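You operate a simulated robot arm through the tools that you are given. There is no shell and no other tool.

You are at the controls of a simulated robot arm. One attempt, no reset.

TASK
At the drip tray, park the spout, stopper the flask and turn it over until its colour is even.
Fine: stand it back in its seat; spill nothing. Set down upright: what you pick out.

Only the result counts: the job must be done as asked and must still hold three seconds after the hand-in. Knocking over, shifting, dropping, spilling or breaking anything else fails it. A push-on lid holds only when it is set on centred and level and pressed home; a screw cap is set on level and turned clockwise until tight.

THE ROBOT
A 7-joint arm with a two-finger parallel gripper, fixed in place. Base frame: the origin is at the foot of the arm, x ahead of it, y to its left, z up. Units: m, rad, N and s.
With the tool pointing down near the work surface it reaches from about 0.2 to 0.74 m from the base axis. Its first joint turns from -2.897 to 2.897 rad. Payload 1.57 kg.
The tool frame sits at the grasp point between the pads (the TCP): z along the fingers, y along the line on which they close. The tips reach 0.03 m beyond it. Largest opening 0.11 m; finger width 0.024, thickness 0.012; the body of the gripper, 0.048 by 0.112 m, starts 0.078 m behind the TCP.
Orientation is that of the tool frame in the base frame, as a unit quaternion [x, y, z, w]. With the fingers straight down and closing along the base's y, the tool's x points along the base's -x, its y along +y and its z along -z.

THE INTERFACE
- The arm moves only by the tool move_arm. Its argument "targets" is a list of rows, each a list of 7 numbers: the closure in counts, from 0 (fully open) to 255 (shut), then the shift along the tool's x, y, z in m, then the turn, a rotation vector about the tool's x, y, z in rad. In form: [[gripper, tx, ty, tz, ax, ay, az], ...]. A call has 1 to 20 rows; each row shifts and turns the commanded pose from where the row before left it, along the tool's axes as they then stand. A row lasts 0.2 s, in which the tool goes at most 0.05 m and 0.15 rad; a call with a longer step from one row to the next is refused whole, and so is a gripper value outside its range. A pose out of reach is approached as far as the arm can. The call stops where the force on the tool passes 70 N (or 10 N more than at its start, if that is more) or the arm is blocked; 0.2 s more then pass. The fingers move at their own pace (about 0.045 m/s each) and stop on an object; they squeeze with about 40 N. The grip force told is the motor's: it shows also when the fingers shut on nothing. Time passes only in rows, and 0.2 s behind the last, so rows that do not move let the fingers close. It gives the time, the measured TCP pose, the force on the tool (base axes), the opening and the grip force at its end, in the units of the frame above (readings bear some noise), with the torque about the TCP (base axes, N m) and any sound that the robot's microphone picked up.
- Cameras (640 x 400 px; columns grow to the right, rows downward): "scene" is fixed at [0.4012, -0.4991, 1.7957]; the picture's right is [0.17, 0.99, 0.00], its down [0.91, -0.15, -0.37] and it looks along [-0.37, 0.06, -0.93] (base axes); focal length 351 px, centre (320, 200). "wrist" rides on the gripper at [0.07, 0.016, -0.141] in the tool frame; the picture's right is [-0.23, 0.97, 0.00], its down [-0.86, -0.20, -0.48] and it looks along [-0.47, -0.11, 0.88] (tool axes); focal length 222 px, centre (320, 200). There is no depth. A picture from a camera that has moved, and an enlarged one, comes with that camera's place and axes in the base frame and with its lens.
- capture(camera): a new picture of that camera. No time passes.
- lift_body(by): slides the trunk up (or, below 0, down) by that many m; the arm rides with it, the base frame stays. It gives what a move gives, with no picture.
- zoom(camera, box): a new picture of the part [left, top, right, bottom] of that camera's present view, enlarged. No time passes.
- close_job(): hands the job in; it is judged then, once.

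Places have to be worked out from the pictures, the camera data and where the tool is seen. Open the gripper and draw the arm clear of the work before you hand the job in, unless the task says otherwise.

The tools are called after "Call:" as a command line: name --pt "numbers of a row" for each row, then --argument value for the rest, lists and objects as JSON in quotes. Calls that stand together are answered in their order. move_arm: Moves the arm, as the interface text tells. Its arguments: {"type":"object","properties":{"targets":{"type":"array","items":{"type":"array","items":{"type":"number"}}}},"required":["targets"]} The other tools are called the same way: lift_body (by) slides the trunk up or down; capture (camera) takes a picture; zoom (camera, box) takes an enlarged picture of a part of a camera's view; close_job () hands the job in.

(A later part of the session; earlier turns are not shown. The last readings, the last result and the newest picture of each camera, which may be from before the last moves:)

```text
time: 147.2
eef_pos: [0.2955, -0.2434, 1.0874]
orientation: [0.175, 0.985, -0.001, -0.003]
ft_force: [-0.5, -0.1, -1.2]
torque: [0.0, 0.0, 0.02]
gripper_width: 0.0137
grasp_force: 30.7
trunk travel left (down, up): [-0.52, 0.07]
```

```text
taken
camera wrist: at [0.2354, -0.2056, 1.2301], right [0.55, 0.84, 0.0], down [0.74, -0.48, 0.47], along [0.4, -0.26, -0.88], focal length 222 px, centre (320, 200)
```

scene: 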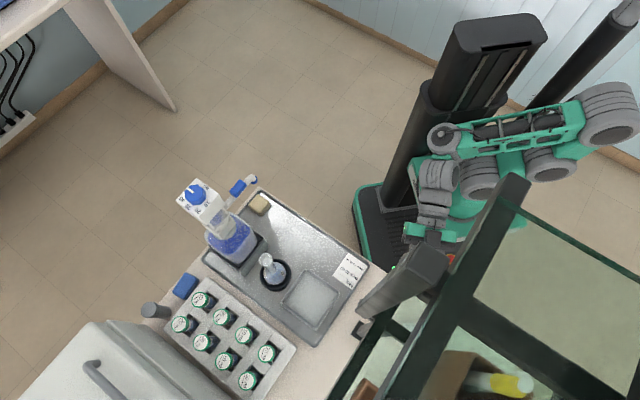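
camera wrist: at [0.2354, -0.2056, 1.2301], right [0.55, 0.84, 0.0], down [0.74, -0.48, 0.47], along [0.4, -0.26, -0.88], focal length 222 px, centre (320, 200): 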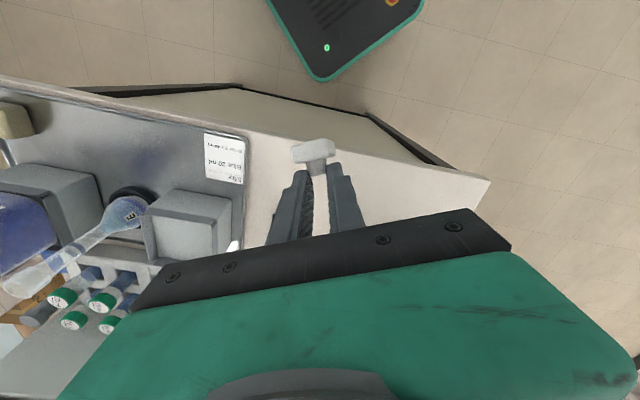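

The head hangs at the fingertips. I carry it over the tray's free area around (0.19, -0.474), then yaw to tool x = 45°.

Call:
move_arm --pt "255 0.0027 -0.0361 0 0 0 0" --pt "255 0.0027 -0.0361 0 0 0 0" --pt "255 0.0027 -0.0361 0 0 0 0" --pt "255 0.0027 -0.0361 0 0 0 0" --pt "255 0.0027 -0.0361 0 0 0 0" --pt "255 0.0027 -0.0361 0 0 0 0" --pt "255 0.0027 -0.0361 0 0 0 0" --pt "255 0 0 0 0 0 0.143" --pt "255 0 0 0 0 0 0.143" --pt "255 0 0 0 0 0 0.143" --pt "255 0 0 0 0 0 0.143" --pt "255 0 0 0 0 0 0.143" --pt "255 0 0 0 0 0 0.143" --pt "255 0 0 0 0 0 0.143" --pt "255 0 0 0 0 0 0.143" --pt "255 0 0 0 0 0 0.143" --pt "255 0 0 0 0 0 0.143" --pt "255 0 0 0 0 0 0.143" --pt "255 0 0 0 0 0 0.143" --pt "255 0 0 0 0 0 0.143"

Call:
move_arm --pt "255 0 0 0 0 0 0.148" --pt "255 0 0 0 0 0 0"

Call:
capture --camera "wrist"

Call:
zoom --camera "scene" --box '[220, 180, 400, 320]'

```text
time: 151.4
eef_pos: [0.1891, -0.4752, 1.0863]
orientation: [0.894, 0.449, -0.003, -0.001]
ft_force: [0.1, 0.0, -0.4]
torque: [0.0, 0.02, 0.0]
gripper_width: 0.0139
grasp_force: 30.0
trunk travel left (down, up): [-0.52, 0.07]
```

```text
time: 152.0
eef_pos: [0.1907, -0.4751, 1.0863]
orientation: [0.924, 0.382, -0.002, -0.001]
ft_force: [0.6, 0.0, 1.5]
torque: [0.03, 0.01, -0.02]
gripper_width: 0.0137
grasp_force: 30.0
trunk travel left (down, up): [-0.52, 0.07]
```

```text
taken
camera wrist: at [0.251, -0.4383, 1.23], right [0.53, -0.85, 0.0], down [-0.74, -0.46, 0.48], along [-0.41, -0.25, -0.88], focal length 222 px, centre (320, 200)
```

wrist: 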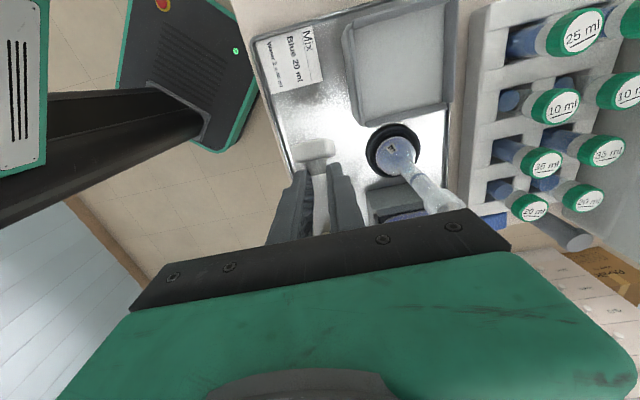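

```text
2.86 times, centred on (310, 250) of scene
camera zoom: at [0.4012, -0.4991, 1.7957], right [0.17, 0.99, 0.0], down [0.91, -0.15, -0.37], along [-0.37, 0.06, -0.93], focal length 1002 px, centre (349, 57)
```

zoom: 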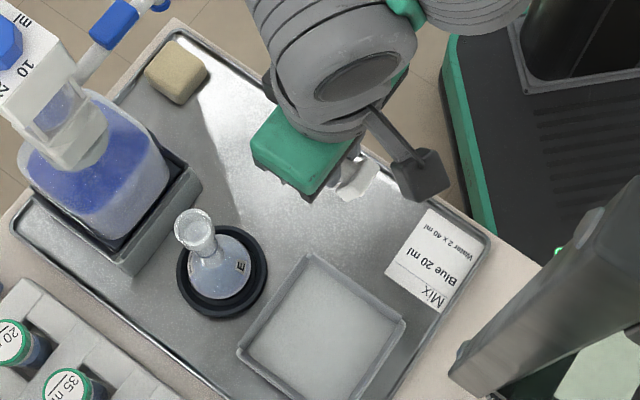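

I zoom to see how the stopper sits in the fingers before laying it down.

Call:
zoom --camera "wrist" --box '[270, 120, 380, 230]'

Call:
zoom --camera "scene" --box '[290, 210, 360, 260]'

```text
3.64 times, centred on (325, 175) of wrist
camera zoom: at [0.251, -0.4383, 1.23], right [0.53, -0.85, 0.0], down [-0.74, -0.46, 0.48], along [-0.41, -0.25, -0.88], focal length 808 px, centre (302, 291)
```

zoom: 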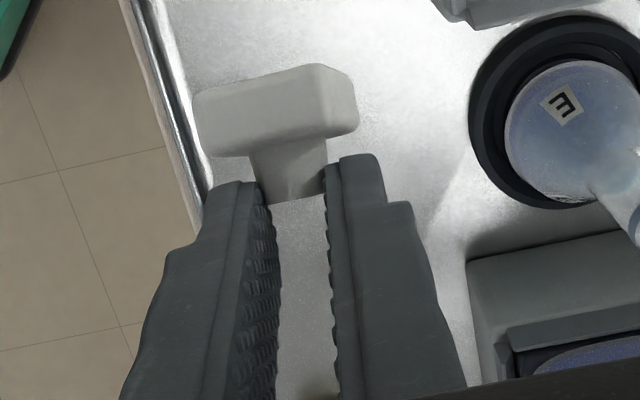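

```text
8.00 times, centred on (325, 235) of scene
camera zoom: at [0.4012, -0.4991, 1.7957], right [0.17, 0.99, 0.0], down [0.91, -0.15, -0.37], along [-0.37, 0.06, -0.93], focal length 2806 px, centre (280, -80)
```

zoom: 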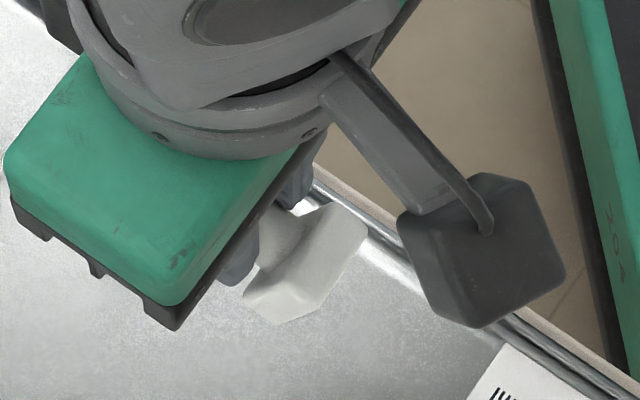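

The plug points toward the dispenser side and the head hangs lower, on the +s side. I lower to just above the tray.

Call:
move_arm --pt "255 0 0 0.03 0 0 0" --pt "255 0 0 0.03 0 0 0" --pt "255 0 0 0.03 0 0 0" --pt "255 0 0 0.03 0 0 0" --pt "255 0 0 0.026 0 0 0" --pt "255 0 0 0 0 0 0"

Call:
zoom --camera "wrist" --box '[270, 120, 380, 230]'

```text
time: 153.4
eef_pos: [0.1915, -0.4755, 0.9404]
orientation: [0.924, 0.383, -0.002, 0.0]
ft_force: [-0.3, 0.5, -0.5]
torque: [-0.01, 0.02, 0.02]
gripper_width: 0.0135
grasp_force: 30.7
trunk travel left (down, up): [-0.52, 0.07]
```

```text
3.64 times, centred on (325, 175) of wrist
camera zoom: at [0.2525, -0.4377, 1.0834], right [0.53, -0.85, 0.0], down [-0.74, -0.46, 0.48], along [-0.41, -0.25, -0.88], focal length 808 px, centre (302, 291)
```

zoom: 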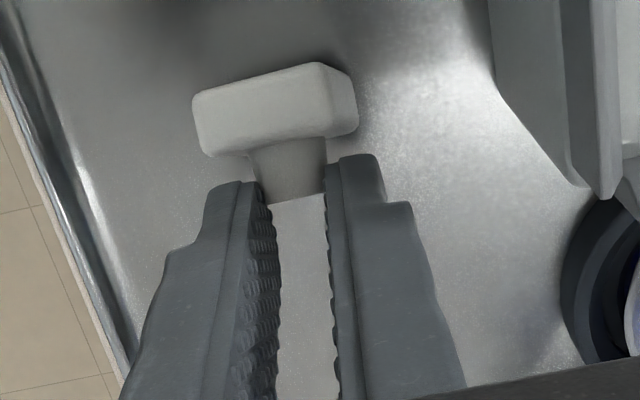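

Near the tray. I lower in small steps until the head edge just touches.

Call:
move_arm --pt "255 0 0 0.003 0 0 0" --pt "255 0 0 0.003 0 0 0" --pt "255 0 0 0.002 0 0 0" --pt "255 0 0 0 0 0 0"

Call:
move_arm --pt "255 0 0 0.002 0 0 0" --pt "255 0 0 0.002 0 0 0" --pt "255 0 0 0 0 0 0"

Call:
zoom --camera "wrist" --box '[270, 120, 380, 230]'

```text
time: 154.4
eef_pos: [0.1905, -0.477, 0.9335]
orientation: [0.924, 0.382, -0.001, 0.003]
ft_force: [3.4, -7.1, 17.8]
torque: [0.11, -0.3, -0.16]
gripper_width: 0.0128
grasp_force: 29.6
trunk travel left (down, up): [-0.52, 0.07]
```

```text
time: 155.2
eef_pos: [0.1883, -0.474, 0.9292]
orientation: [0.924, 0.382, -0.003, 0.001]
ft_force: [2.5, -8.9, 31.9]
torque: [0.23, -0.6, -0.13]
gripper_width: 0.011
grasp_force: 29.0
trunk travel left (down, up): [-0.52, 0.07]
```

```text
3.64 times, centred on (325, 175) of wrist
camera zoom: at [0.2501, -0.4376, 1.0733], right [0.53, -0.85, 0.0], down [-0.75, -0.46, 0.48], along [-0.41, -0.26, -0.88], focal length 808 px, centre (302, 291)
```

zoom: 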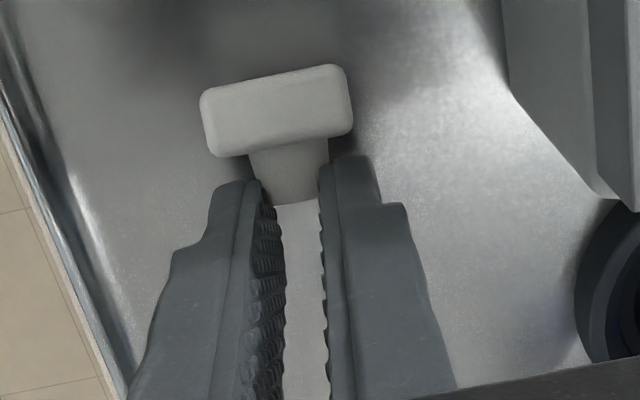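

It is resting on the tray with 32 N of push, more than needed. I open the fingers now and rise.

Call:
move_arm --pt "230 0 0 -0.003 0 0 0" --pt "180 0 0 -0.002 0 0 0" --pt "140 0 0 0 0 0 0" --pt "110 0 0 0 0 0 0" --pt "110 0 0 0 0 0 0"

Call:
move_arm --pt "110 0 0 -0.03 0 0 0" --pt "110 0 0 -0.03 0 0 0" --pt "110 0 0 -0.03 0 0 0" --pt "110 0 0 0 0 0 0"

Call:
capture --camera "wrist"

Call:
zoom --camera "wrist" --box '[270, 90, 390, 210]'

```text
time: 156.4
eef_pos: [0.1915, -0.4753, 0.9333]
orientation: [0.924, 0.383, -0.001, 0.0]
ft_force: [-1.2, -0.2, 0.6]
torque: [0.01, -0.02, 0.02]
gripper_width: 0.0626
grasp_force: 0.0
trunk travel left (down, up): [-0.52, 0.07]
```

```text
time: 157.4
eef_pos: [0.1884, -0.4762, 1.0243]
orientation: [0.924, 0.383, -0.002, -0.001]
ft_force: [0.4, -0.4, -0.6]
torque: [0.01, 0.01, 0.01]
gripper_width: 0.0625
grasp_force: 0.0
trunk travel left (down, up): [-0.52, 0.07]
```

```text
taken
camera wrist: at [0.25, -0.4402, 1.1677], right [0.53, -0.85, 0.0], down [-0.74, -0.46, 0.48], along [-0.41, -0.25, -0.88], focal length 222 px, centre (320, 200)
```

wrist: 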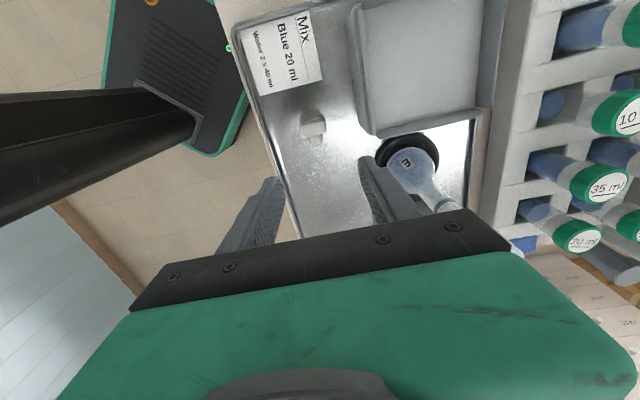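

```text
3.33 times, centred on (330, 150) of wrist
camera zoom: at [0.25, -0.4402, 1.1677], right [0.53, -0.85, 0.0], down [-0.74, -0.46, 0.48], along [-0.41, -0.25, -0.88], focal length 740 px, centre (287, 367)
```

zoom: 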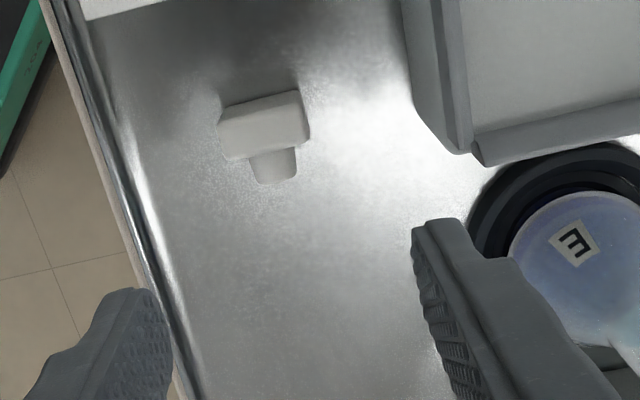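

The stopper now lies on its side in the tray: head centre about s=-0.180, t=0.468, plug pointing toward -s (direction about 219.5°). I turn the tool so that tool x matches the plug direction (-3.046 rad) for a regrip on the head's sides.

Call:
move_arm --pt "153 0 0 0 0 0 -0.145" --pt "153 0 0 0 0 0 -0.145" --pt "153 0 0 0 0 0 -0.145" --pt "153 0 0 0 0 0 -0.145" --pt "153 0 0 0 0 0 -0.145" --pt "153 0 0 0 0 0 -0.145" --pt "153 0 0 0 0 0 -0.145" --pt "153 0 0 0 0 0 -0.145" --pt "153 0 0 0 0 0 -0.145" --pt "153 0 0 0 0 0 -0.145" --pt "153 0 0 0 0 0 -0.145" --pt "153 0 0 0 0 0 -0.145" --pt "153 0 0 0 0 0 -0.145" --pt "153 0 0 0 0 0 -0.145" --pt "153 0 0 0 0 0 0"

Call:
move_arm --pt "153 0 0 0 0 0 -0.145" --pt "153 0 0 0 0 0 -0.145" --pt "153 0 0 0 0 0 -0.145" --pt "153 0 0 0 0 0 -0.145" --pt "153 0 0 0 0 0 -0.145" --pt "153 0 0 0 0 0 -0.145" --pt "153 0 0 0 0 0 -0.145" --pt "153 0 0 0 0 0 0"

Call:
capture --camera "wrist"

Call:
zoom --camera "wrist" --box '[260, 100, 380, 220]'

```text
time: 160.6
eef_pos: [0.1905, -0.4755, 1.0233]
orientation: [0.161, 0.987, 0.0, -0.003]
ft_force: [0.2, 0.4, -0.6]
torque: [0.01, -0.01, -0.01]
gripper_width: 0.0441
grasp_force: 0.1
trunk travel left (down, up): [-0.52, 0.07]
```

```text
time: 162.4
eef_pos: [0.1899, -0.4748, 1.0242]
orientation: [-0.338, 0.941, 0.0, -0.001]
ft_force: [0.4, -0.4, -0.5]
torque: [0.02, 0.01, 0.0]
gripper_width: 0.044
grasp_force: 0.1
trunk travel left (down, up): [-0.52, 0.07]
```

```text
taken
camera wrist: at [0.1254, -0.5074, 1.168], right [-0.45, 0.9, 0.0], down [0.79, 0.39, 0.48], along [0.43, 0.21, -0.88], focal length 222 px, centre (320, 200)
```

wrist: 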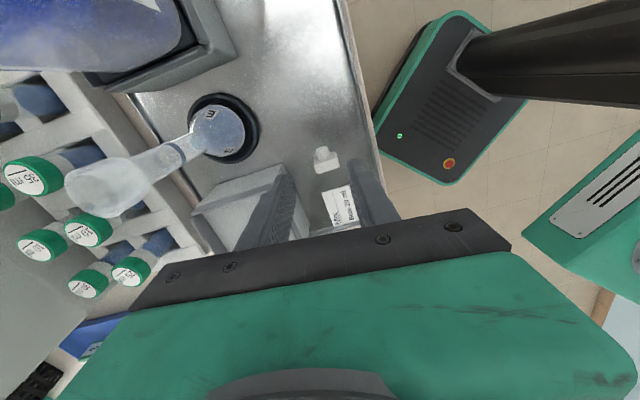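

```text
3.33 times, centred on (320, 160) of wrist
camera zoom: at [0.1254, -0.5074, 1.168], right [-0.45, 0.9, 0.0], down [0.79, 0.39, 0.48], along [0.43, 0.21, -0.88], focal length 740 px, centre (320, 333)
```

zoom: 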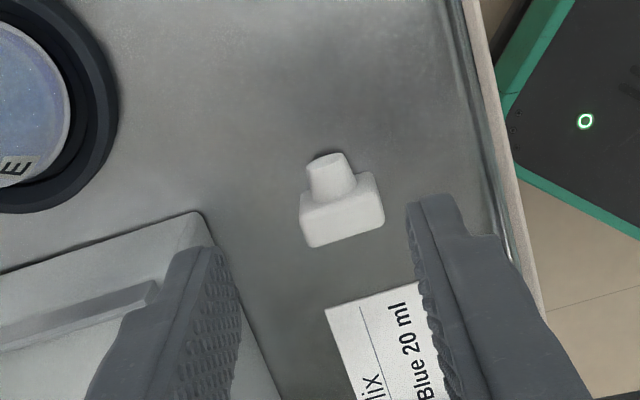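

Tool x now matches the plug direction. I shift so that the head will lie at the plug-side edge of the fingers, descend partway and re-measure.

Call:
move_arm --pt "153 -0.0135 0.0013 0 0 0 0" --pt "153 -0.0135 0.0013 0.025 0 0 0" --pt "153 0 0 0.025 0 0 0" --pt "153 0 0 0.022 0 0 0" --pt "153 0 0 0 0 0 0"

Call:
zoom --camera "wrist" --box '[260, 110, 380, 230]'

```text
time: 163.6
eef_pos: [0.2093, -0.4578, 0.9508]
orientation: [-0.338, 0.941, 0.001, -0.002]
ft_force: [0.8, 0.6, -0.5]
torque: [-0.01, -0.02, 0.0]
gripper_width: 0.0442
grasp_force: 0.1
trunk travel left (down, up): [-0.52, 0.07]
```

```text
3.33 times, centred on (320, 170) of wrist
camera zoom: at [0.1443, -0.4885, 1.0941], right [-0.44, 0.9, 0.0], down [0.79, 0.39, 0.48], along [0.43, 0.21, -0.88], focal length 740 px, centre (320, 300)
```

zoom: 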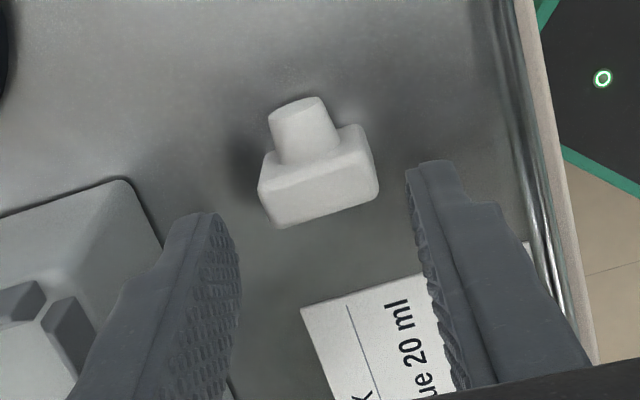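

The head is centred to about 1 mm in the gap. I descend to grip height and close on the head's sides.

Call:
move_arm --pt "153 -0.0015 0.0013 0.016 0 0 0" --pt "153 0 0 0.015 0 0 0" --pt "153 0 0 0 0 0 0"

Call:
zoom --camera "wrist" --box '[260, 110, 380, 230]'

```text
time: 164.4
eef_pos: [0.2083, -0.4535, 0.9196]
orientation: [-0.338, 0.941, 0.0, -0.002]
ft_force: [0.8, 0.1, -0.1]
torque: [0.0, 0.0, 0.01]
gripper_width: 0.0439
grasp_force: 0.0
trunk travel left (down, up): [-0.52, 0.07]
```

```text
3.33 times, centred on (320, 170) of wrist
camera zoom: at [0.1432, -0.4856, 1.0637], right [-0.44, 0.9, 0.0], down [0.79, 0.39, 0.48], along [0.43, 0.21, -0.88], focal length 740 px, centre (320, 300)
```

zoom: 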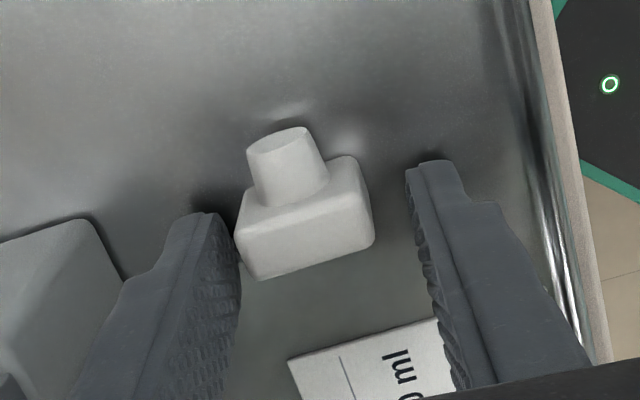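

The head is rotated about 7° and 1.4 mm off relative to the fingers; I correct both and then close.

Call:
move_arm --pt "153 0 -0.0014 0 0 0 -0.12" --pt "153 0 0 0 0 0 0"

Call:
zoom --camera "wrist" --box '[260, 110, 380, 230]'

```text
time: 165.0
eef_pos: [0.2079, -0.4549, 0.9193]
orientation: [-0.394, 0.919, -0.001, -0.002]
ft_force: [-1.1, 0.4, 0.4]
torque: [-0.02, 0.02, 0.02]
gripper_width: 0.044
grasp_force: 0.2
trunk travel left (down, up): [-0.52, 0.07]
```

```text
3.33 times, centred on (320, 170) of wrist
camera zoom: at [0.1485, -0.4944, 1.0633], right [-0.55, 0.84, 0.0], down [0.74, 0.48, 0.48], along [0.4, 0.26, -0.88], focal length 740 px, centre (320, 300)
```

zoom: 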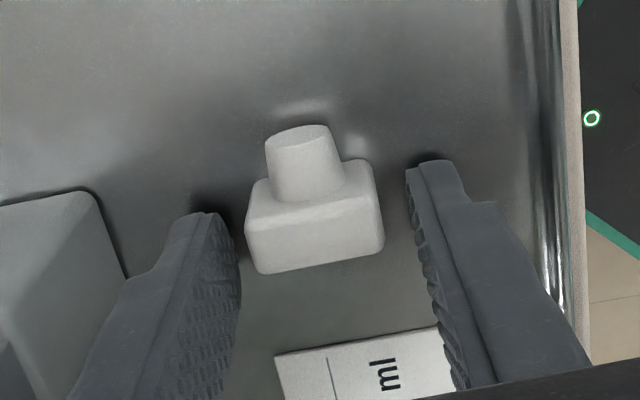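

Aligned. A further 2.5 mm shift centres it between the pads; then I close.

Call:
move_arm --pt "153 0 -0.0025 0 0 0 0" --pt "200 0 0 0 0 0 0" --pt "255 0 0 0 0 0 0" --pt "255 0 0 0 0 0 0" --pt "255 0 0 0 0 0 0"

Call:
zoom --camera "wrist" --box '[260, 110, 380, 230]'

```text
time: 166.2
eef_pos: [0.2102, -0.456, 0.9187]
orientation: [-0.394, 0.919, 0.0, -0.002]
ft_force: [-1.1, 0.4, -0.6]
torque: [-0.02, -0.02, 0.02]
gripper_width: 0.0281
grasp_force: 38.3
trunk travel left (down, up): [-0.52, 0.07]
```

```text
3.33 times, centred on (320, 170) of wrist
camera zoom: at [0.1506, -0.4962, 1.0636], right [-0.55, 0.84, 0.0], down [0.74, 0.48, 0.48], along [0.4, 0.26, -0.88], focal length 740 px, centre (320, 300)
```

zoom: 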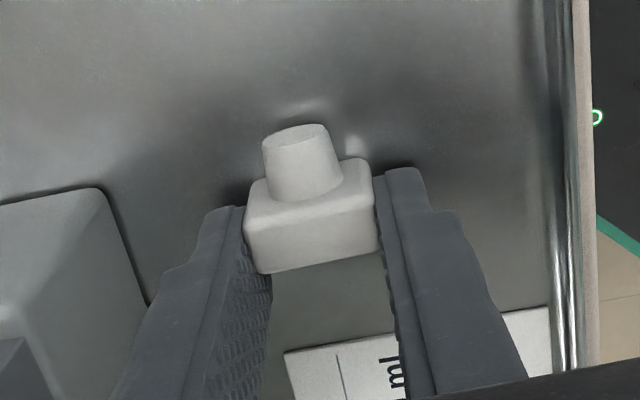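

The head is gripped squarely (28.1 mm) with the plug on the +tool-x side. I lift it and yaw +2.01 rad to point tool x inward (111°), ready to pitch up so that the plug points down.

Call:
move_arm --pt "255 0 0 -0.03 0 0 0" --pt "255 0 0 -0.04 0 0 0" --pt "255 0 0 -0.04 0 0 0" --pt "255 0 0 -0.04 0 0 0" --pt "255 0 0 0 0 0 0.1439" --pt "255 0 0 0 0 0 0.1439" --pt "255 0 0 0 0 0 0.1439" --pt "255 0 0 0 0 0 0.1439" --pt "255 0 0 0 0 0 0.1439" --pt "255 0 0 0 0 0 0.1439" --pt "255 0 0 0 0 0 0.1439" --pt "255 0 0 0 0 0 0.1439" --pt "255 0 0 0 0 0 0.1439" --pt "255 0 0 0 0 0 0.1439" --pt "255 0 0 0 0 0 0.1439" --pt "255 0 0 0 0 0 0.1439" --pt "255 0 0 0 0 0 0.1439" --pt "255 0 0 0 0 0 0.1439" --pt "255 0 0 0 0 0 0"

Call:
zoom --camera "wrist" --box '[240, 90, 400, 230]'

```text
time: 170.2
eef_pos: [0.2124, -0.4559, 1.0692]
orientation: [0.567, 0.824, -0.001, -0.001]
ft_force: [0.2, 0.7, -0.4]
torque: [-0.02, 0.02, 0.0]
gripper_width: 0.0281
grasp_force: 38.5
trunk travel left (down, up): [-0.52, 0.07]
```

```text
2.86 times, centred on (320, 160) of wrist
camera zoom: at [0.2026, -0.3856, 1.2132], right [0.99, 0.14, 0.0], down [0.12, -0.87, 0.48], along [0.06, -0.47, -0.88], focal length 635 px, centre (320, 314)
```

zoom: 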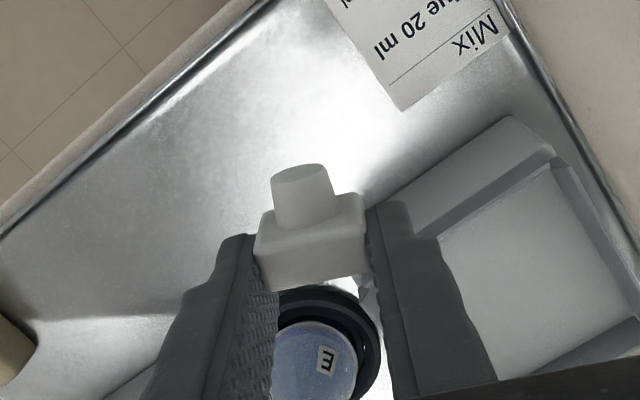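

Now I raise to about z 1.25 and pitch up toward level in stages.

Call:
move_arm --pt "255 0 0 -0.045 0 0 0" --pt "255 0 0 -0.045 0 0 0" --pt "255 0 0 -0.045 0 0 0" --pt "255 0 0 -0.045 0 0 0" --pt "255 0 0 0 0 -0.12 0" --pt "255 0 0 0 0 -0.12 0" --pt "255 0 0 0 0 -0.12 0" --pt "255 0 0 0 0 -0.12 0" --pt "255 0 0 0 0 -0.12 0" --pt "255 0 0 0 0 -0.12 0" --pt "255 0 0 0 0 -0.12 0" --pt "255 0 0 0 0 -0.12 0" --pt "255 0 0 0 0 -0.12 0" --pt "255 0 0 0 0 0 0"

Call:
capture --camera "wrist"

Call:
capture --camera "scene"

```text
time: 173.2
eef_pos: [0.2137, -0.4556, 1.2507]
orientation: [0.485, 0.707, -0.292, 0.423]
ft_force: [0.6, -0.5, 0.2]
torque: [0.01, 0.0, -0.02]
gripper_width: 0.028
grasp_force: 38.6
trunk travel left (down, up): [-0.52, 0.07]
```

```text
taken
camera wrist: at [0.1716, -0.3038, 1.257], right [0.95, 0.25, 0.2], down [-0.19, -0.05, 0.98], along [0.26, -0.97, 0.0], focal length 222 px, centre (320, 200)
```

wrist: 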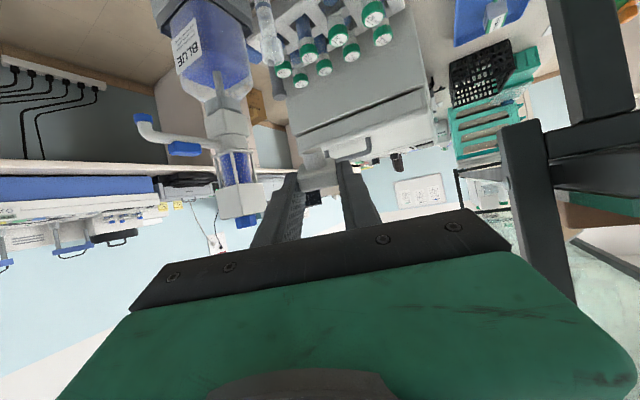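

```text
taken
```

scene: 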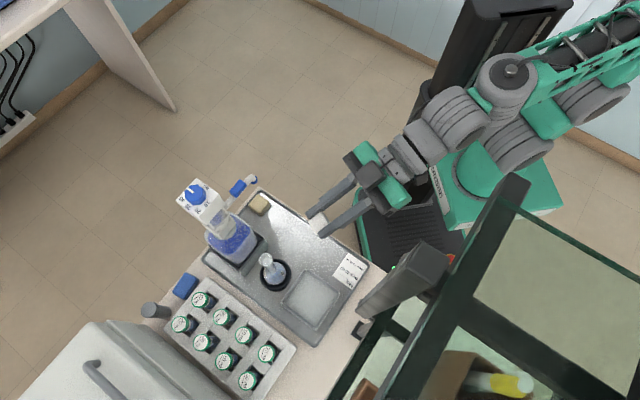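

At -28°, no flags. I continue to level in four more rows.

Call:
move_arm --pt "255 0 0 0 0 -0.1 0" --pt "255 0 0 0 0 -0.1 0" --pt "255 0 0 0 0 -0.1 0" --pt "255 0 0 0 0 -0.1 0" --pt "255 0 0 0 0 -0.089 0" --pt "255 0 0 0 0 0 0"

Call:
zoom --camera "scene" --box '[290, 160, 390, 260]'

Call:
capture --camera "wrist"

```text
time: 174.6
eef_pos: [0.2137, -0.4567, 1.2495]
orientation: [0.399, 0.584, -0.401, 0.582]
ft_force: [-0.4, -0.6, -0.6]
torque: [0.01, 0.0, -0.03]
gripper_width: 0.028
grasp_force: 38.1
trunk travel left (down, up): [-0.52, 0.07]
```

```text
4.00 times, centred on (340, 210) of scene
camera zoom: at [0.4012, -0.4991, 1.7957], right [0.17, 0.99, 0.0], down [0.91, -0.15, -0.37], along [-0.37, 0.06, -0.93], focal length 1403 px, centre (240, 160)
```

zoom: 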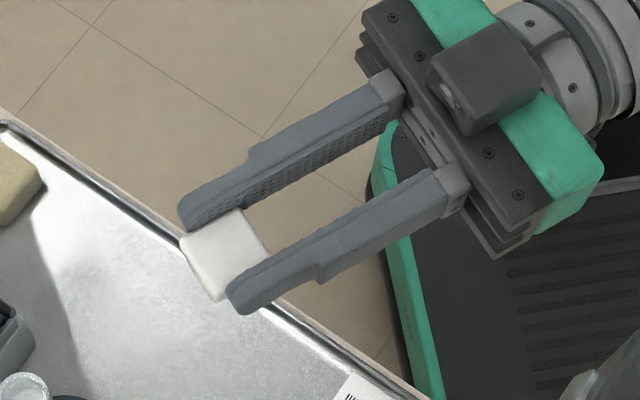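

```text
taken
camera wrist: at [0.1773, -0.3193, 1.1824], right [0.91, 0.35, 0.22], down [-0.35, 0.38, 0.86], along [0.22, -0.86, 0.47], focal length 222 px, centre (320, 200)
```

wrist: 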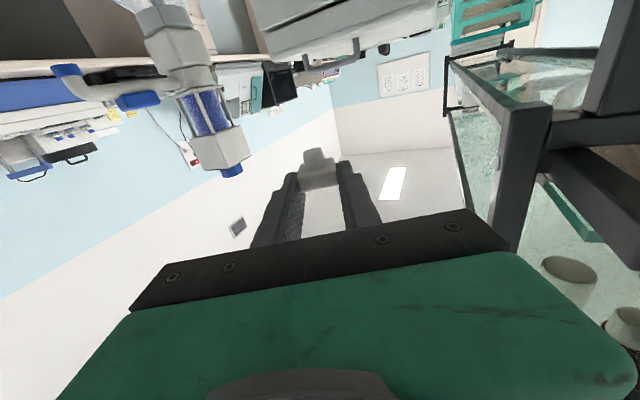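

Tool level, plug pointing straight down. I lower the trunk 0.15 (plug bottom then at about z 1.07, well short of the flask) and shift sideways to line up with the flask axis.

Call:
lift_body --by -0.14

Call:
move_arm --pt "255 0 -0.0182 0.01 0 0 0" --pt "255 0 -0.0181 0.01 0 0 0" --pt "255 0 0 0 0 0 0"

Call:
capture --camera "wrist"

Call:
zoom --camera "scene" --box '[220, 190, 360, 300]'

```text
time: 176.3
eef_pos: [0.2138, -0.456, 1.1102]
orientation: [0.399, 0.584, -0.401, 0.581]
ft_force: [-0.5, 0.7, -0.4]
torque: [-0.02, -0.03, 0.04]
gripper_width: 0.0281
grasp_force: 38.6
trunk travel left (down, up): [-0.38, 0.21]
```

```text
time: 177.1
eef_pos: [0.1871, -0.4887, 1.1093]
orientation: [0.4, 0.584, -0.401, 0.582]
ft_force: [0.9, -0.2, -0.2]
torque: [-0.01, -0.03, 0.0]
gripper_width: 0.0285
grasp_force: 38.6
trunk travel left (down, up): [-0.38, 0.21]
```

```text
taken
camera wrist: at [0.1503, -0.3506, 1.0417], right [0.91, 0.35, 0.22], down [-0.35, 0.37, 0.86], along [0.22, -0.86, 0.46], focal length 222 px, centre (320, 200)
```

wrist: 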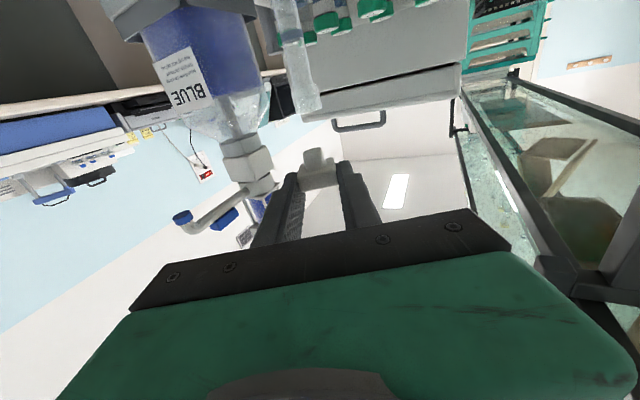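

```text
3.64 times, centred on (290, 245) of scene
camera zoom: at [0.4012, -0.4991, 1.7957], right [0.17, 0.99, 0.0], down [0.91, -0.15, -0.37], along [-0.37, 0.06, -0.93], focal length 1275 px, centre (429, 36)
```

zoom: 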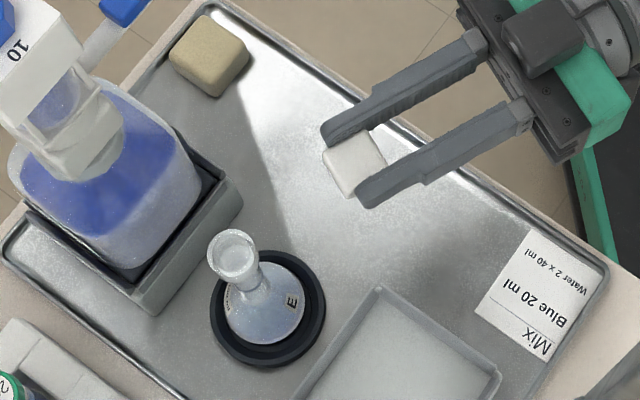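

Both the stopper and the open mouth are visible in the scene view. I zoom in with both cameras to measure the rim height and centre precisely.

Call:
zoom --camera "wrist" --box '[260, 60, 360, 200]'

Call:
zoom --camera "scene" --box '[270, 240, 310, 280]'

Call:
zoom --camera "scene" --box '[300, 220, 340, 260]'

```text
2.86 times, centred on (310, 130) of wrist
camera zoom: at [0.1503, -0.3506, 1.0417], right [0.91, 0.35, 0.22], down [-0.35, 0.37, 0.86], along [0.22, -0.86, 0.46], focal length 635 px, centre (349, 400)
```

zoom: 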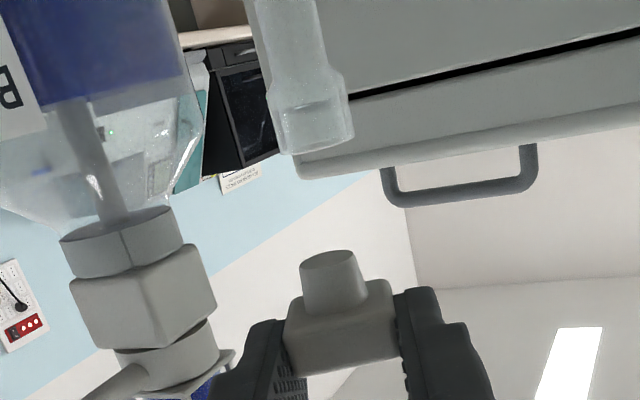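

```text
10.00 times, centred on (290, 260) of scene
camera zoom: at [0.4012, -0.4991, 1.7957], right [0.17, 0.99, 0.0], down [0.91, -0.15, -0.37], along [-0.37, 0.06, -0.93], focal length 3507 px, centre (620, -400)
```

zoom: 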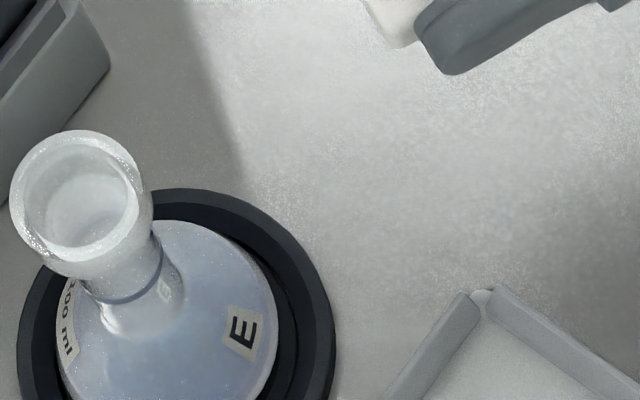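

```text
10.00 times, centred on (320, 240) of scene
camera zoom: at [0.4012, -0.4991, 1.7957], right [0.17, 0.99, 0.0], down [0.91, -0.15, -0.37], along [-0.37, 0.06, -0.93], focal length 3507 px, centre (320, -200)
```

zoom: 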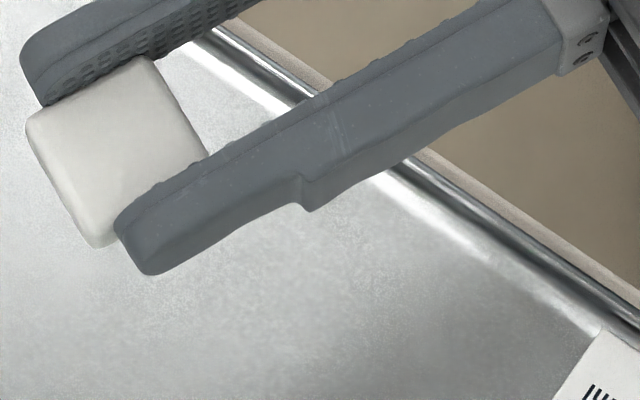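

Rim z≈1.0645. Comparing head and mouth within the same images: forward 85 mm, sideways -1 mm. I advance with the plug bottom 17 mm above the rim.

Call:
move_arm --pt "255 0 -0.001 0.022 0 0 0" --pt "255 0 0 0.022 0 0 0" --pt "255 0 0 0.022 0 0 0" --pt "255 0 0 0.019 0 0 0" --pt "255 0 0 0 0 0 0" --pt "255 0 0 0 0 0 0"

Call:
zoom --camera "wrist" --box '[260, 60, 380, 220]'

Call:
zoom --camera "scene" --box '[265, 235, 305, 275]'

```text
time: 178.5
eef_pos: [0.215, -0.5685, 1.1093]
orientation: [0.399, 0.584, -0.401, 0.581]
ft_force: [0.5, 0.6, 0.8]
torque: [0.03, 0.01, 0.02]
gripper_width: 0.028
grasp_force: 38.1
trunk travel left (down, up): [-0.38, 0.21]
```

```text
2.50 times, centred on (320, 140) of wrist
camera zoom: at [0.1792, -0.4319, 1.0424], right [0.91, 0.35, 0.22], down [-0.35, 0.38, 0.86], along [0.22, -0.86, 0.46], focal length 555 px, centre (320, 350)
```

zoom: 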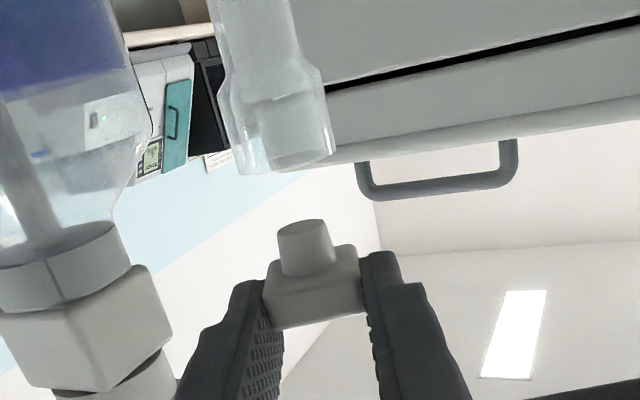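

```text
10.00 times, centred on (285, 255) of scene
camera zoom: at [0.4012, -0.4991, 1.7957], right [0.17, 0.99, 0.0], down [0.91, -0.15, -0.37], along [-0.37, 0.06, -0.93], focal length 3507 px, centre (670, -350)
```

zoom: 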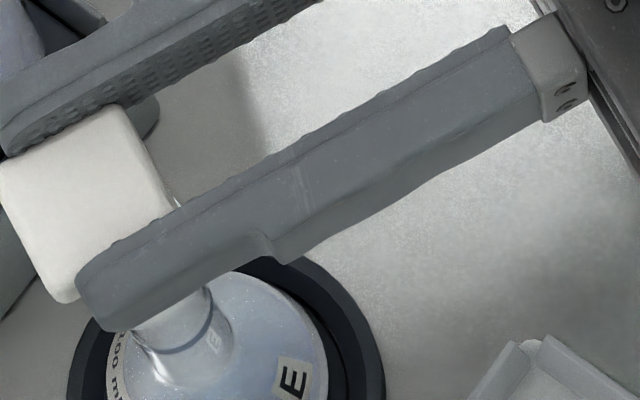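

Aligned within about 1 mm in both views. I descend: first 15 mm, then small steps with a force check.

Call:
move_arm --pt "255 0.005 0.0003 -0.001 0 0 0" --pt "255 0.005 0 0 0 0 0" --pt "255 0.005 0 0 0 0 0" --pt "255 0 0 0 0 0 0"

Call:
zoom --camera "wrist" --box '[260, 60, 380, 220]'

Call:
zoom --camera "scene" --box '[265, 235, 305, 275]'

```text
time: 179.5
eef_pos: [0.2151, -0.5663, 1.0942]
orientation: [0.4, 0.584, -0.401, 0.582]
ft_force: [0.2, 0.6, -0.5]
torque: [0.01, 0.01, -0.01]
gripper_width: 0.0283
grasp_force: 38.1
trunk travel left (down, up): [-0.38, 0.21]
```

```text
2.50 times, centred on (320, 140) of wrist
camera zoom: at [0.179, -0.4301, 1.0268], right [0.91, 0.35, 0.22], down [-0.35, 0.37, 0.86], along [0.22, -0.86, 0.46], focal length 555 px, centre (320, 350)
```

zoom: 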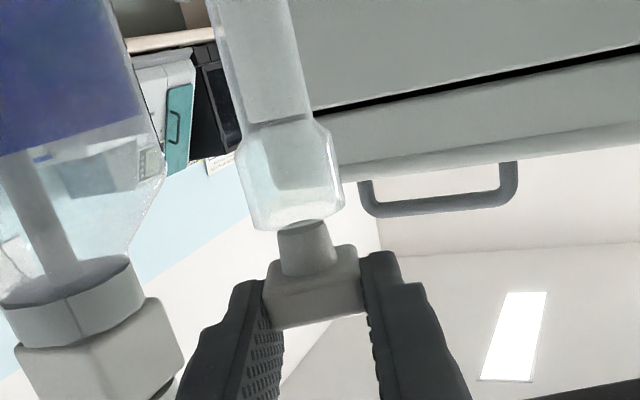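

```text
10.00 times, centred on (285, 255) of scene
camera zoom: at [0.4012, -0.4991, 1.7957], right [0.17, 0.99, 0.0], down [0.91, -0.15, -0.37], along [-0.37, 0.06, -0.93], focal length 3507 px, centre (670, -350)
```

zoom: 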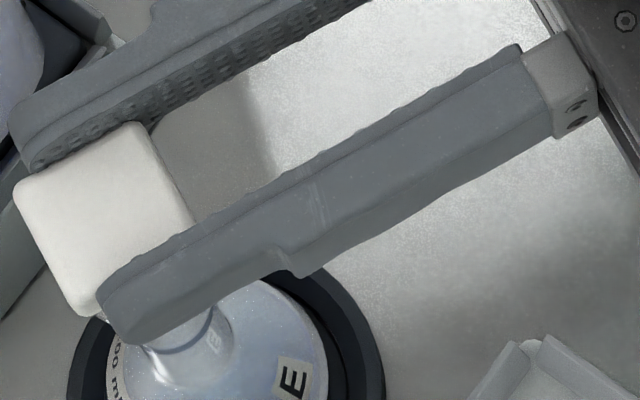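

The plug tip is entering the mouth, centred in both views and with no force. I continue down in 3 mm rows.

Call:
move_arm --pt "255 0.003 0.0004 0.0003 0 0 0" --pt "255 0.003 0 0 0 0 0" --pt "255 0.003 0 0 0 0 0" --pt "255 0 0 0 0 0 0"

Call:
zoom --camera "wrist" --box '[260, 60, 380, 220]'

```text
time: 180.5
eef_pos: [0.2169, -0.5675, 1.086]
orientation: [0.401, 0.583, -0.401, 0.582]
ft_force: [-0.4, -0.7, 0.1]
torque: [0.0, 0.01, 0.01]
gripper_width: 0.0282
grasp_force: 38.5
trunk travel left (down, up): [-0.38, 0.21]
```

```text
2.50 times, centred on (320, 140) of wrist
camera zoom: at [0.1799, -0.4299, 1.0182], right [0.91, 0.35, 0.22], down [-0.35, 0.37, 0.86], along [0.22, -0.86, 0.46], focal length 555 px, centre (320, 350)
```

zoom: 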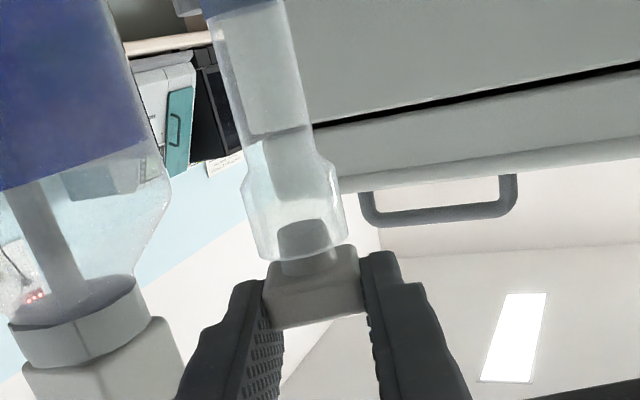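

The plug is visibly centred inside the socket. About 5-6 mm remain until the head meets the rim; I continue gently.

Call:
move_arm --pt "255 0.002 0 0 0 0 0" --pt "255 0.002 0 0 0 0 0" --pt "255 0 0 0 0 0 0"

Call:
move_arm --pt "255 0.002 0 0 0 0 0" --pt "255 0.0015 0 0 0 0 0" --pt "255 0 0 0 0 0 0"

Call:
zoom --camera "wrist" --box '[260, 60, 380, 220]'

```text
time: 181.3
eef_pos: [0.218, -0.567, 1.0821]
orientation: [0.4, 0.584, -0.401, 0.582]
ft_force: [-0.1, -0.2, 0.2]
torque: [0.04, 0.02, -0.02]
gripper_width: 0.0284
grasp_force: 38.0
trunk travel left (down, up): [-0.38, 0.21]
```

```text
time: 182.1
eef_pos: [0.2165, -0.5663, 1.0786]
orientation: [0.399, 0.584, -0.401, 0.582]
ft_force: [0.9, 0.2, 1.8]
torque: [0.0, -0.02, 0.01]
gripper_width: 0.028
grasp_force: 38.3
trunk travel left (down, up): [-0.38, 0.21]
heard: snap
```

```text
2.50 times, centred on (320, 140) of wrist
camera zoom: at [0.18, -0.43, 1.0112], right [0.91, 0.35, 0.22], down [-0.35, 0.38, 0.86], along [0.22, -0.86, 0.47], focal length 555 px, centre (320, 350)
```

zoom: 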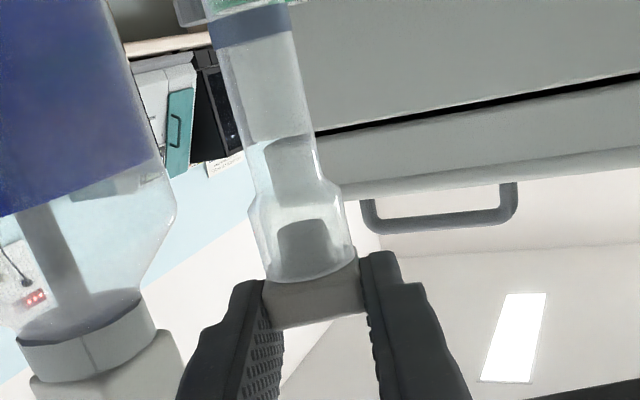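

The microphone heard a "snap": the stopper is now locked home, which never happened the first time. I open the fingers, back out and look.

Call:
move_arm --pt "220 0 0 0 0 0 0" --pt "180 0 0 0 0 0 0" --pt "162 0 0 0 0 0 0" --pt "162 0 0 0 0 0 0"

Call:
move_arm --pt "162 0 0 -0.02 0 0 0" --pt "162 0 0 -0.03 0 0 0" --pt "162 0 0 -0.03 0 0 0" --pt "162 0 0 -0.03 0 0 0" --pt "162 0 0 0 0 0 0"

Call:
zoom --camera "wrist" --box '[240, 20, 400, 220]'

Call:
zoom --camera "scene" --box '[240, 220, 320, 300]'

```text
time: 183.1
eef_pos: [0.2155, -0.5675, 1.0785]
orientation: [0.4, 0.584, -0.401, 0.582]
ft_force: [0.6, -0.4, 0.7]
torque: [0.0, 0.01, -0.02]
gripper_width: 0.04
grasp_force: 0.1
trunk travel left (down, up): [-0.38, 0.21]
```

```text
time: 184.3
eef_pos: [0.1787, -0.4627, 1.0805]
orientation: [0.4, 0.584, -0.402, 0.581]
ft_force: [0.5, -0.1, 0.9]
torque: [0.02, 0.02, -0.02]
gripper_width: 0.0405
grasp_force: 0.0
trunk travel left (down, up): [-0.38, 0.21]
```

```text
2.00 times, centred on (320, 120) of wrist
camera zoom: at [0.1419, -0.3259, 1.013], right [0.91, 0.35, 0.22], down [-0.35, 0.38, 0.86], along [0.22, -0.86, 0.47], focal length 444 px, centre (320, 360)
```

zoom: 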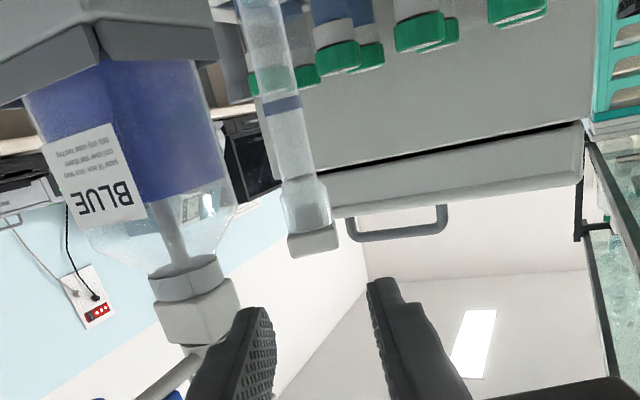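

```text
5.00 times, centred on (280, 260) of scene
camera zoom: at [0.4012, -0.4991, 1.7957], right [0.17, 0.99, 0.0], down [0.91, -0.15, -0.37], along [-0.37, 0.06, -0.93], focal length 1754 px, centre (520, -100)
```

zoom: 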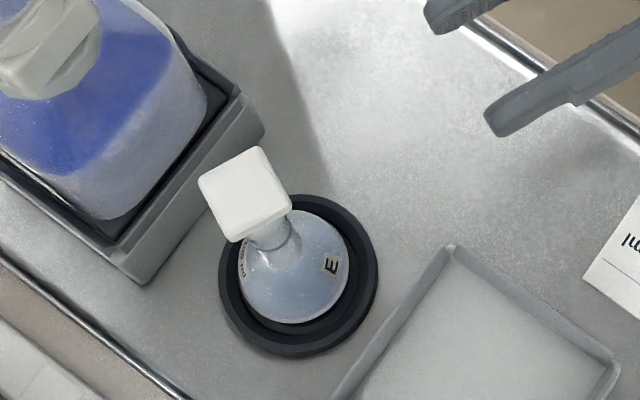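

The head sits flush on the rim. Now I pitch back to -20° and return to the neck-grip staging pose used before.

Call:
move_arm --pt "162 0 0 0 0 0.0873 0" --pt "162 0 0 0 0 0.0873 0" --pt "162 0 0 0 0 0.0873 0" --pt "162 0 0 0 0 0.0873 0" --pt "162 0 0 0 0 0 0"

Call:
lift_body --by -0.03

Call:
move_arm --pt "162 0.013 -0.0007 0.0228 0 0 0" --pt "162 0.013 -0.0007 0.0228 0 0 0" --pt "162 0.013 -0.0008 0.0228 0 0 0" --pt "162 0 0 0 0 0 0"

Call:
zoom --camera "wrist" --box '[260, 60, 400, 240]'

```text
time: 185.5
eef_pos: [0.1782, -0.4639, 1.0801]
orientation: [0.464, 0.676, -0.326, 0.47]
ft_force: [0.3, 0.6, -0.5]
torque: [0.0, 0.02, 0.07]
gripper_width: 0.0401
grasp_force: 0.0
trunk travel left (down, up): [-0.38, 0.21]
```

```text
time: 186.2
eef_pos: [0.1774, -0.4638, 1.0498]
orientation: [0.463, 0.677, -0.325, 0.471]
ft_force: [0.2, -0.1, 0.4]
torque: [0.0, 0.02, 0.03]
gripper_width: 0.0402
grasp_force: 0.0
trunk travel left (down, up): [-0.35, 0.24]
```

```text
time: 187.2
eef_pos: [0.193, -0.5124, 0.9896]
orientation: [0.464, 0.676, -0.326, 0.471]
ft_force: [-0.6, 0.3, -0.3]
torque: [-0.01, 0.01, 0.02]
gripper_width: 0.0405
grasp_force: 0.1
trunk travel left (down, up): [-0.35, 0.24]
```

```text
2.22 times, centred on (330, 150) of wrist
camera zoom: at [0.1522, -0.3605, 0.9742], right [0.94, 0.28, 0.21], down [-0.24, 0.07, 0.97], along [0.25, -0.96, 0.14], focal length 494 px, centre (298, 311)
```

zoom: 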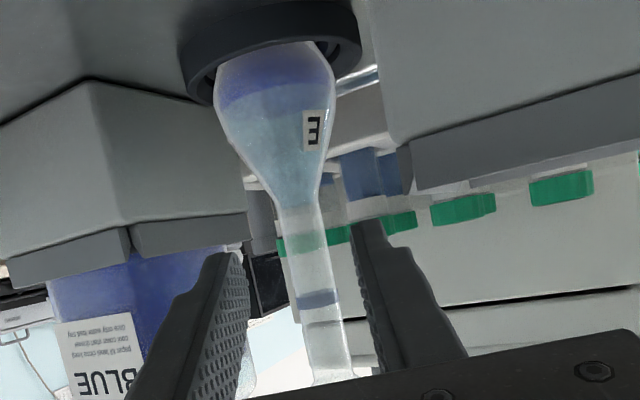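

Same picture as before the first grip. I advance 79 mm to the neck and close.

Call:
move_arm --pt "162 -0.0068 -0.0001 0.0186 0 0 0" --pt "162 -0.0068 0 0.0186 0 0 0" --pt "162 -0.0068 0 0.0186 0 0 0" --pt "162 -0.0068 0 0.0186 0 0 0" --pt "162 0 0 0 0 0 0"

Call:
zoom --camera "wrist" --box '[250, 90, 390, 250]'

```text
time: 188.4
eef_pos: [0.2217, -0.5846, 0.9883]
orientation: [0.463, 0.677, -0.325, 0.472]
ft_force: [0.0, 1.1, 0.2]
torque: [-0.03, -0.01, -0.02]
gripper_width: 0.0403
grasp_force: 0.1
trunk travel left (down, up): [-0.35, 0.24]
```

```text
2.50 times, centred on (320, 170) of wrist
camera zoom: at [0.18, -0.4332, 0.9722], right [0.94, 0.28, 0.21], down [-0.24, 0.07, 0.97], along [0.25, -0.96, 0.14], focal length 555 px, centre (320, 275)
```

zoom: 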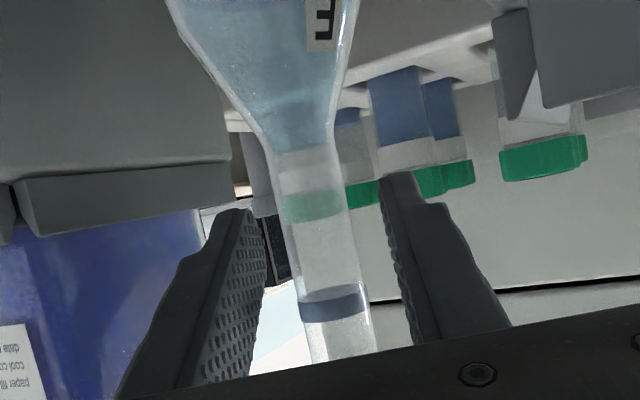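

The neck is dead centre in the gap. I close on it.

Call:
move_arm --pt "190 0 0 0 0 0 0" --pt "255 0 0 0 0 0 0" --pt "255 0 0 0 0 0 0" --pt "255 0 0 0 0 0 0" --pt "255 0 0 0 0 0 0"

Call:
lift_body --by 0.03

Call:
zoom --camera "scene" --box '[240, 210, 330, 300]'

```text
time: 189.6
eef_pos: [0.2222, -0.5838, 0.9874]
orientation: [0.463, 0.676, -0.326, 0.471]
ft_force: [3.0, 0.9, 0.8]
torque: [0.15, -0.41, 0.05]
gripper_width: 0.0188
grasp_force: 32.9
trunk travel left (down, up): [-0.35, 0.24]
```

```text
time: 190.4
eef_pos: [0.2198, -0.584, 1.0168]
orientation: [0.463, 0.676, -0.325, 0.471]
ft_force: [0.4, -0.1, -1.7]
torque: [0.04, 0.0, 0.01]
gripper_width: 0.0191
grasp_force: 32.9
trunk travel left (down, up): [-0.38, 0.21]
```

```text
4.44 times, centred on (285, 255) of scene
camera zoom: at [0.4012, -0.4991, 1.7957], right [0.17, 0.99, 0.0], down [0.91, -0.15, -0.37], along [-0.37, 0.06, -0.93], focal length 1559 px, centre (476, -44)
```

zoom: 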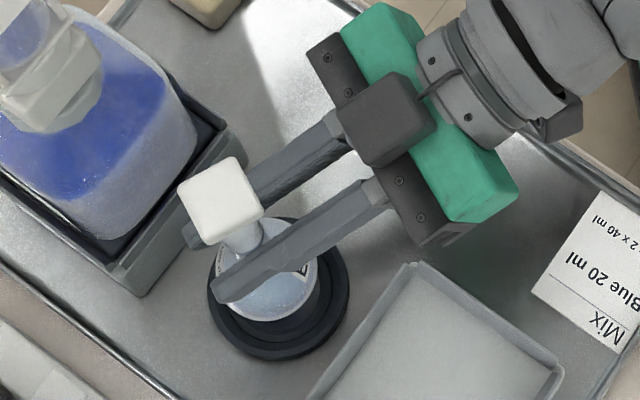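

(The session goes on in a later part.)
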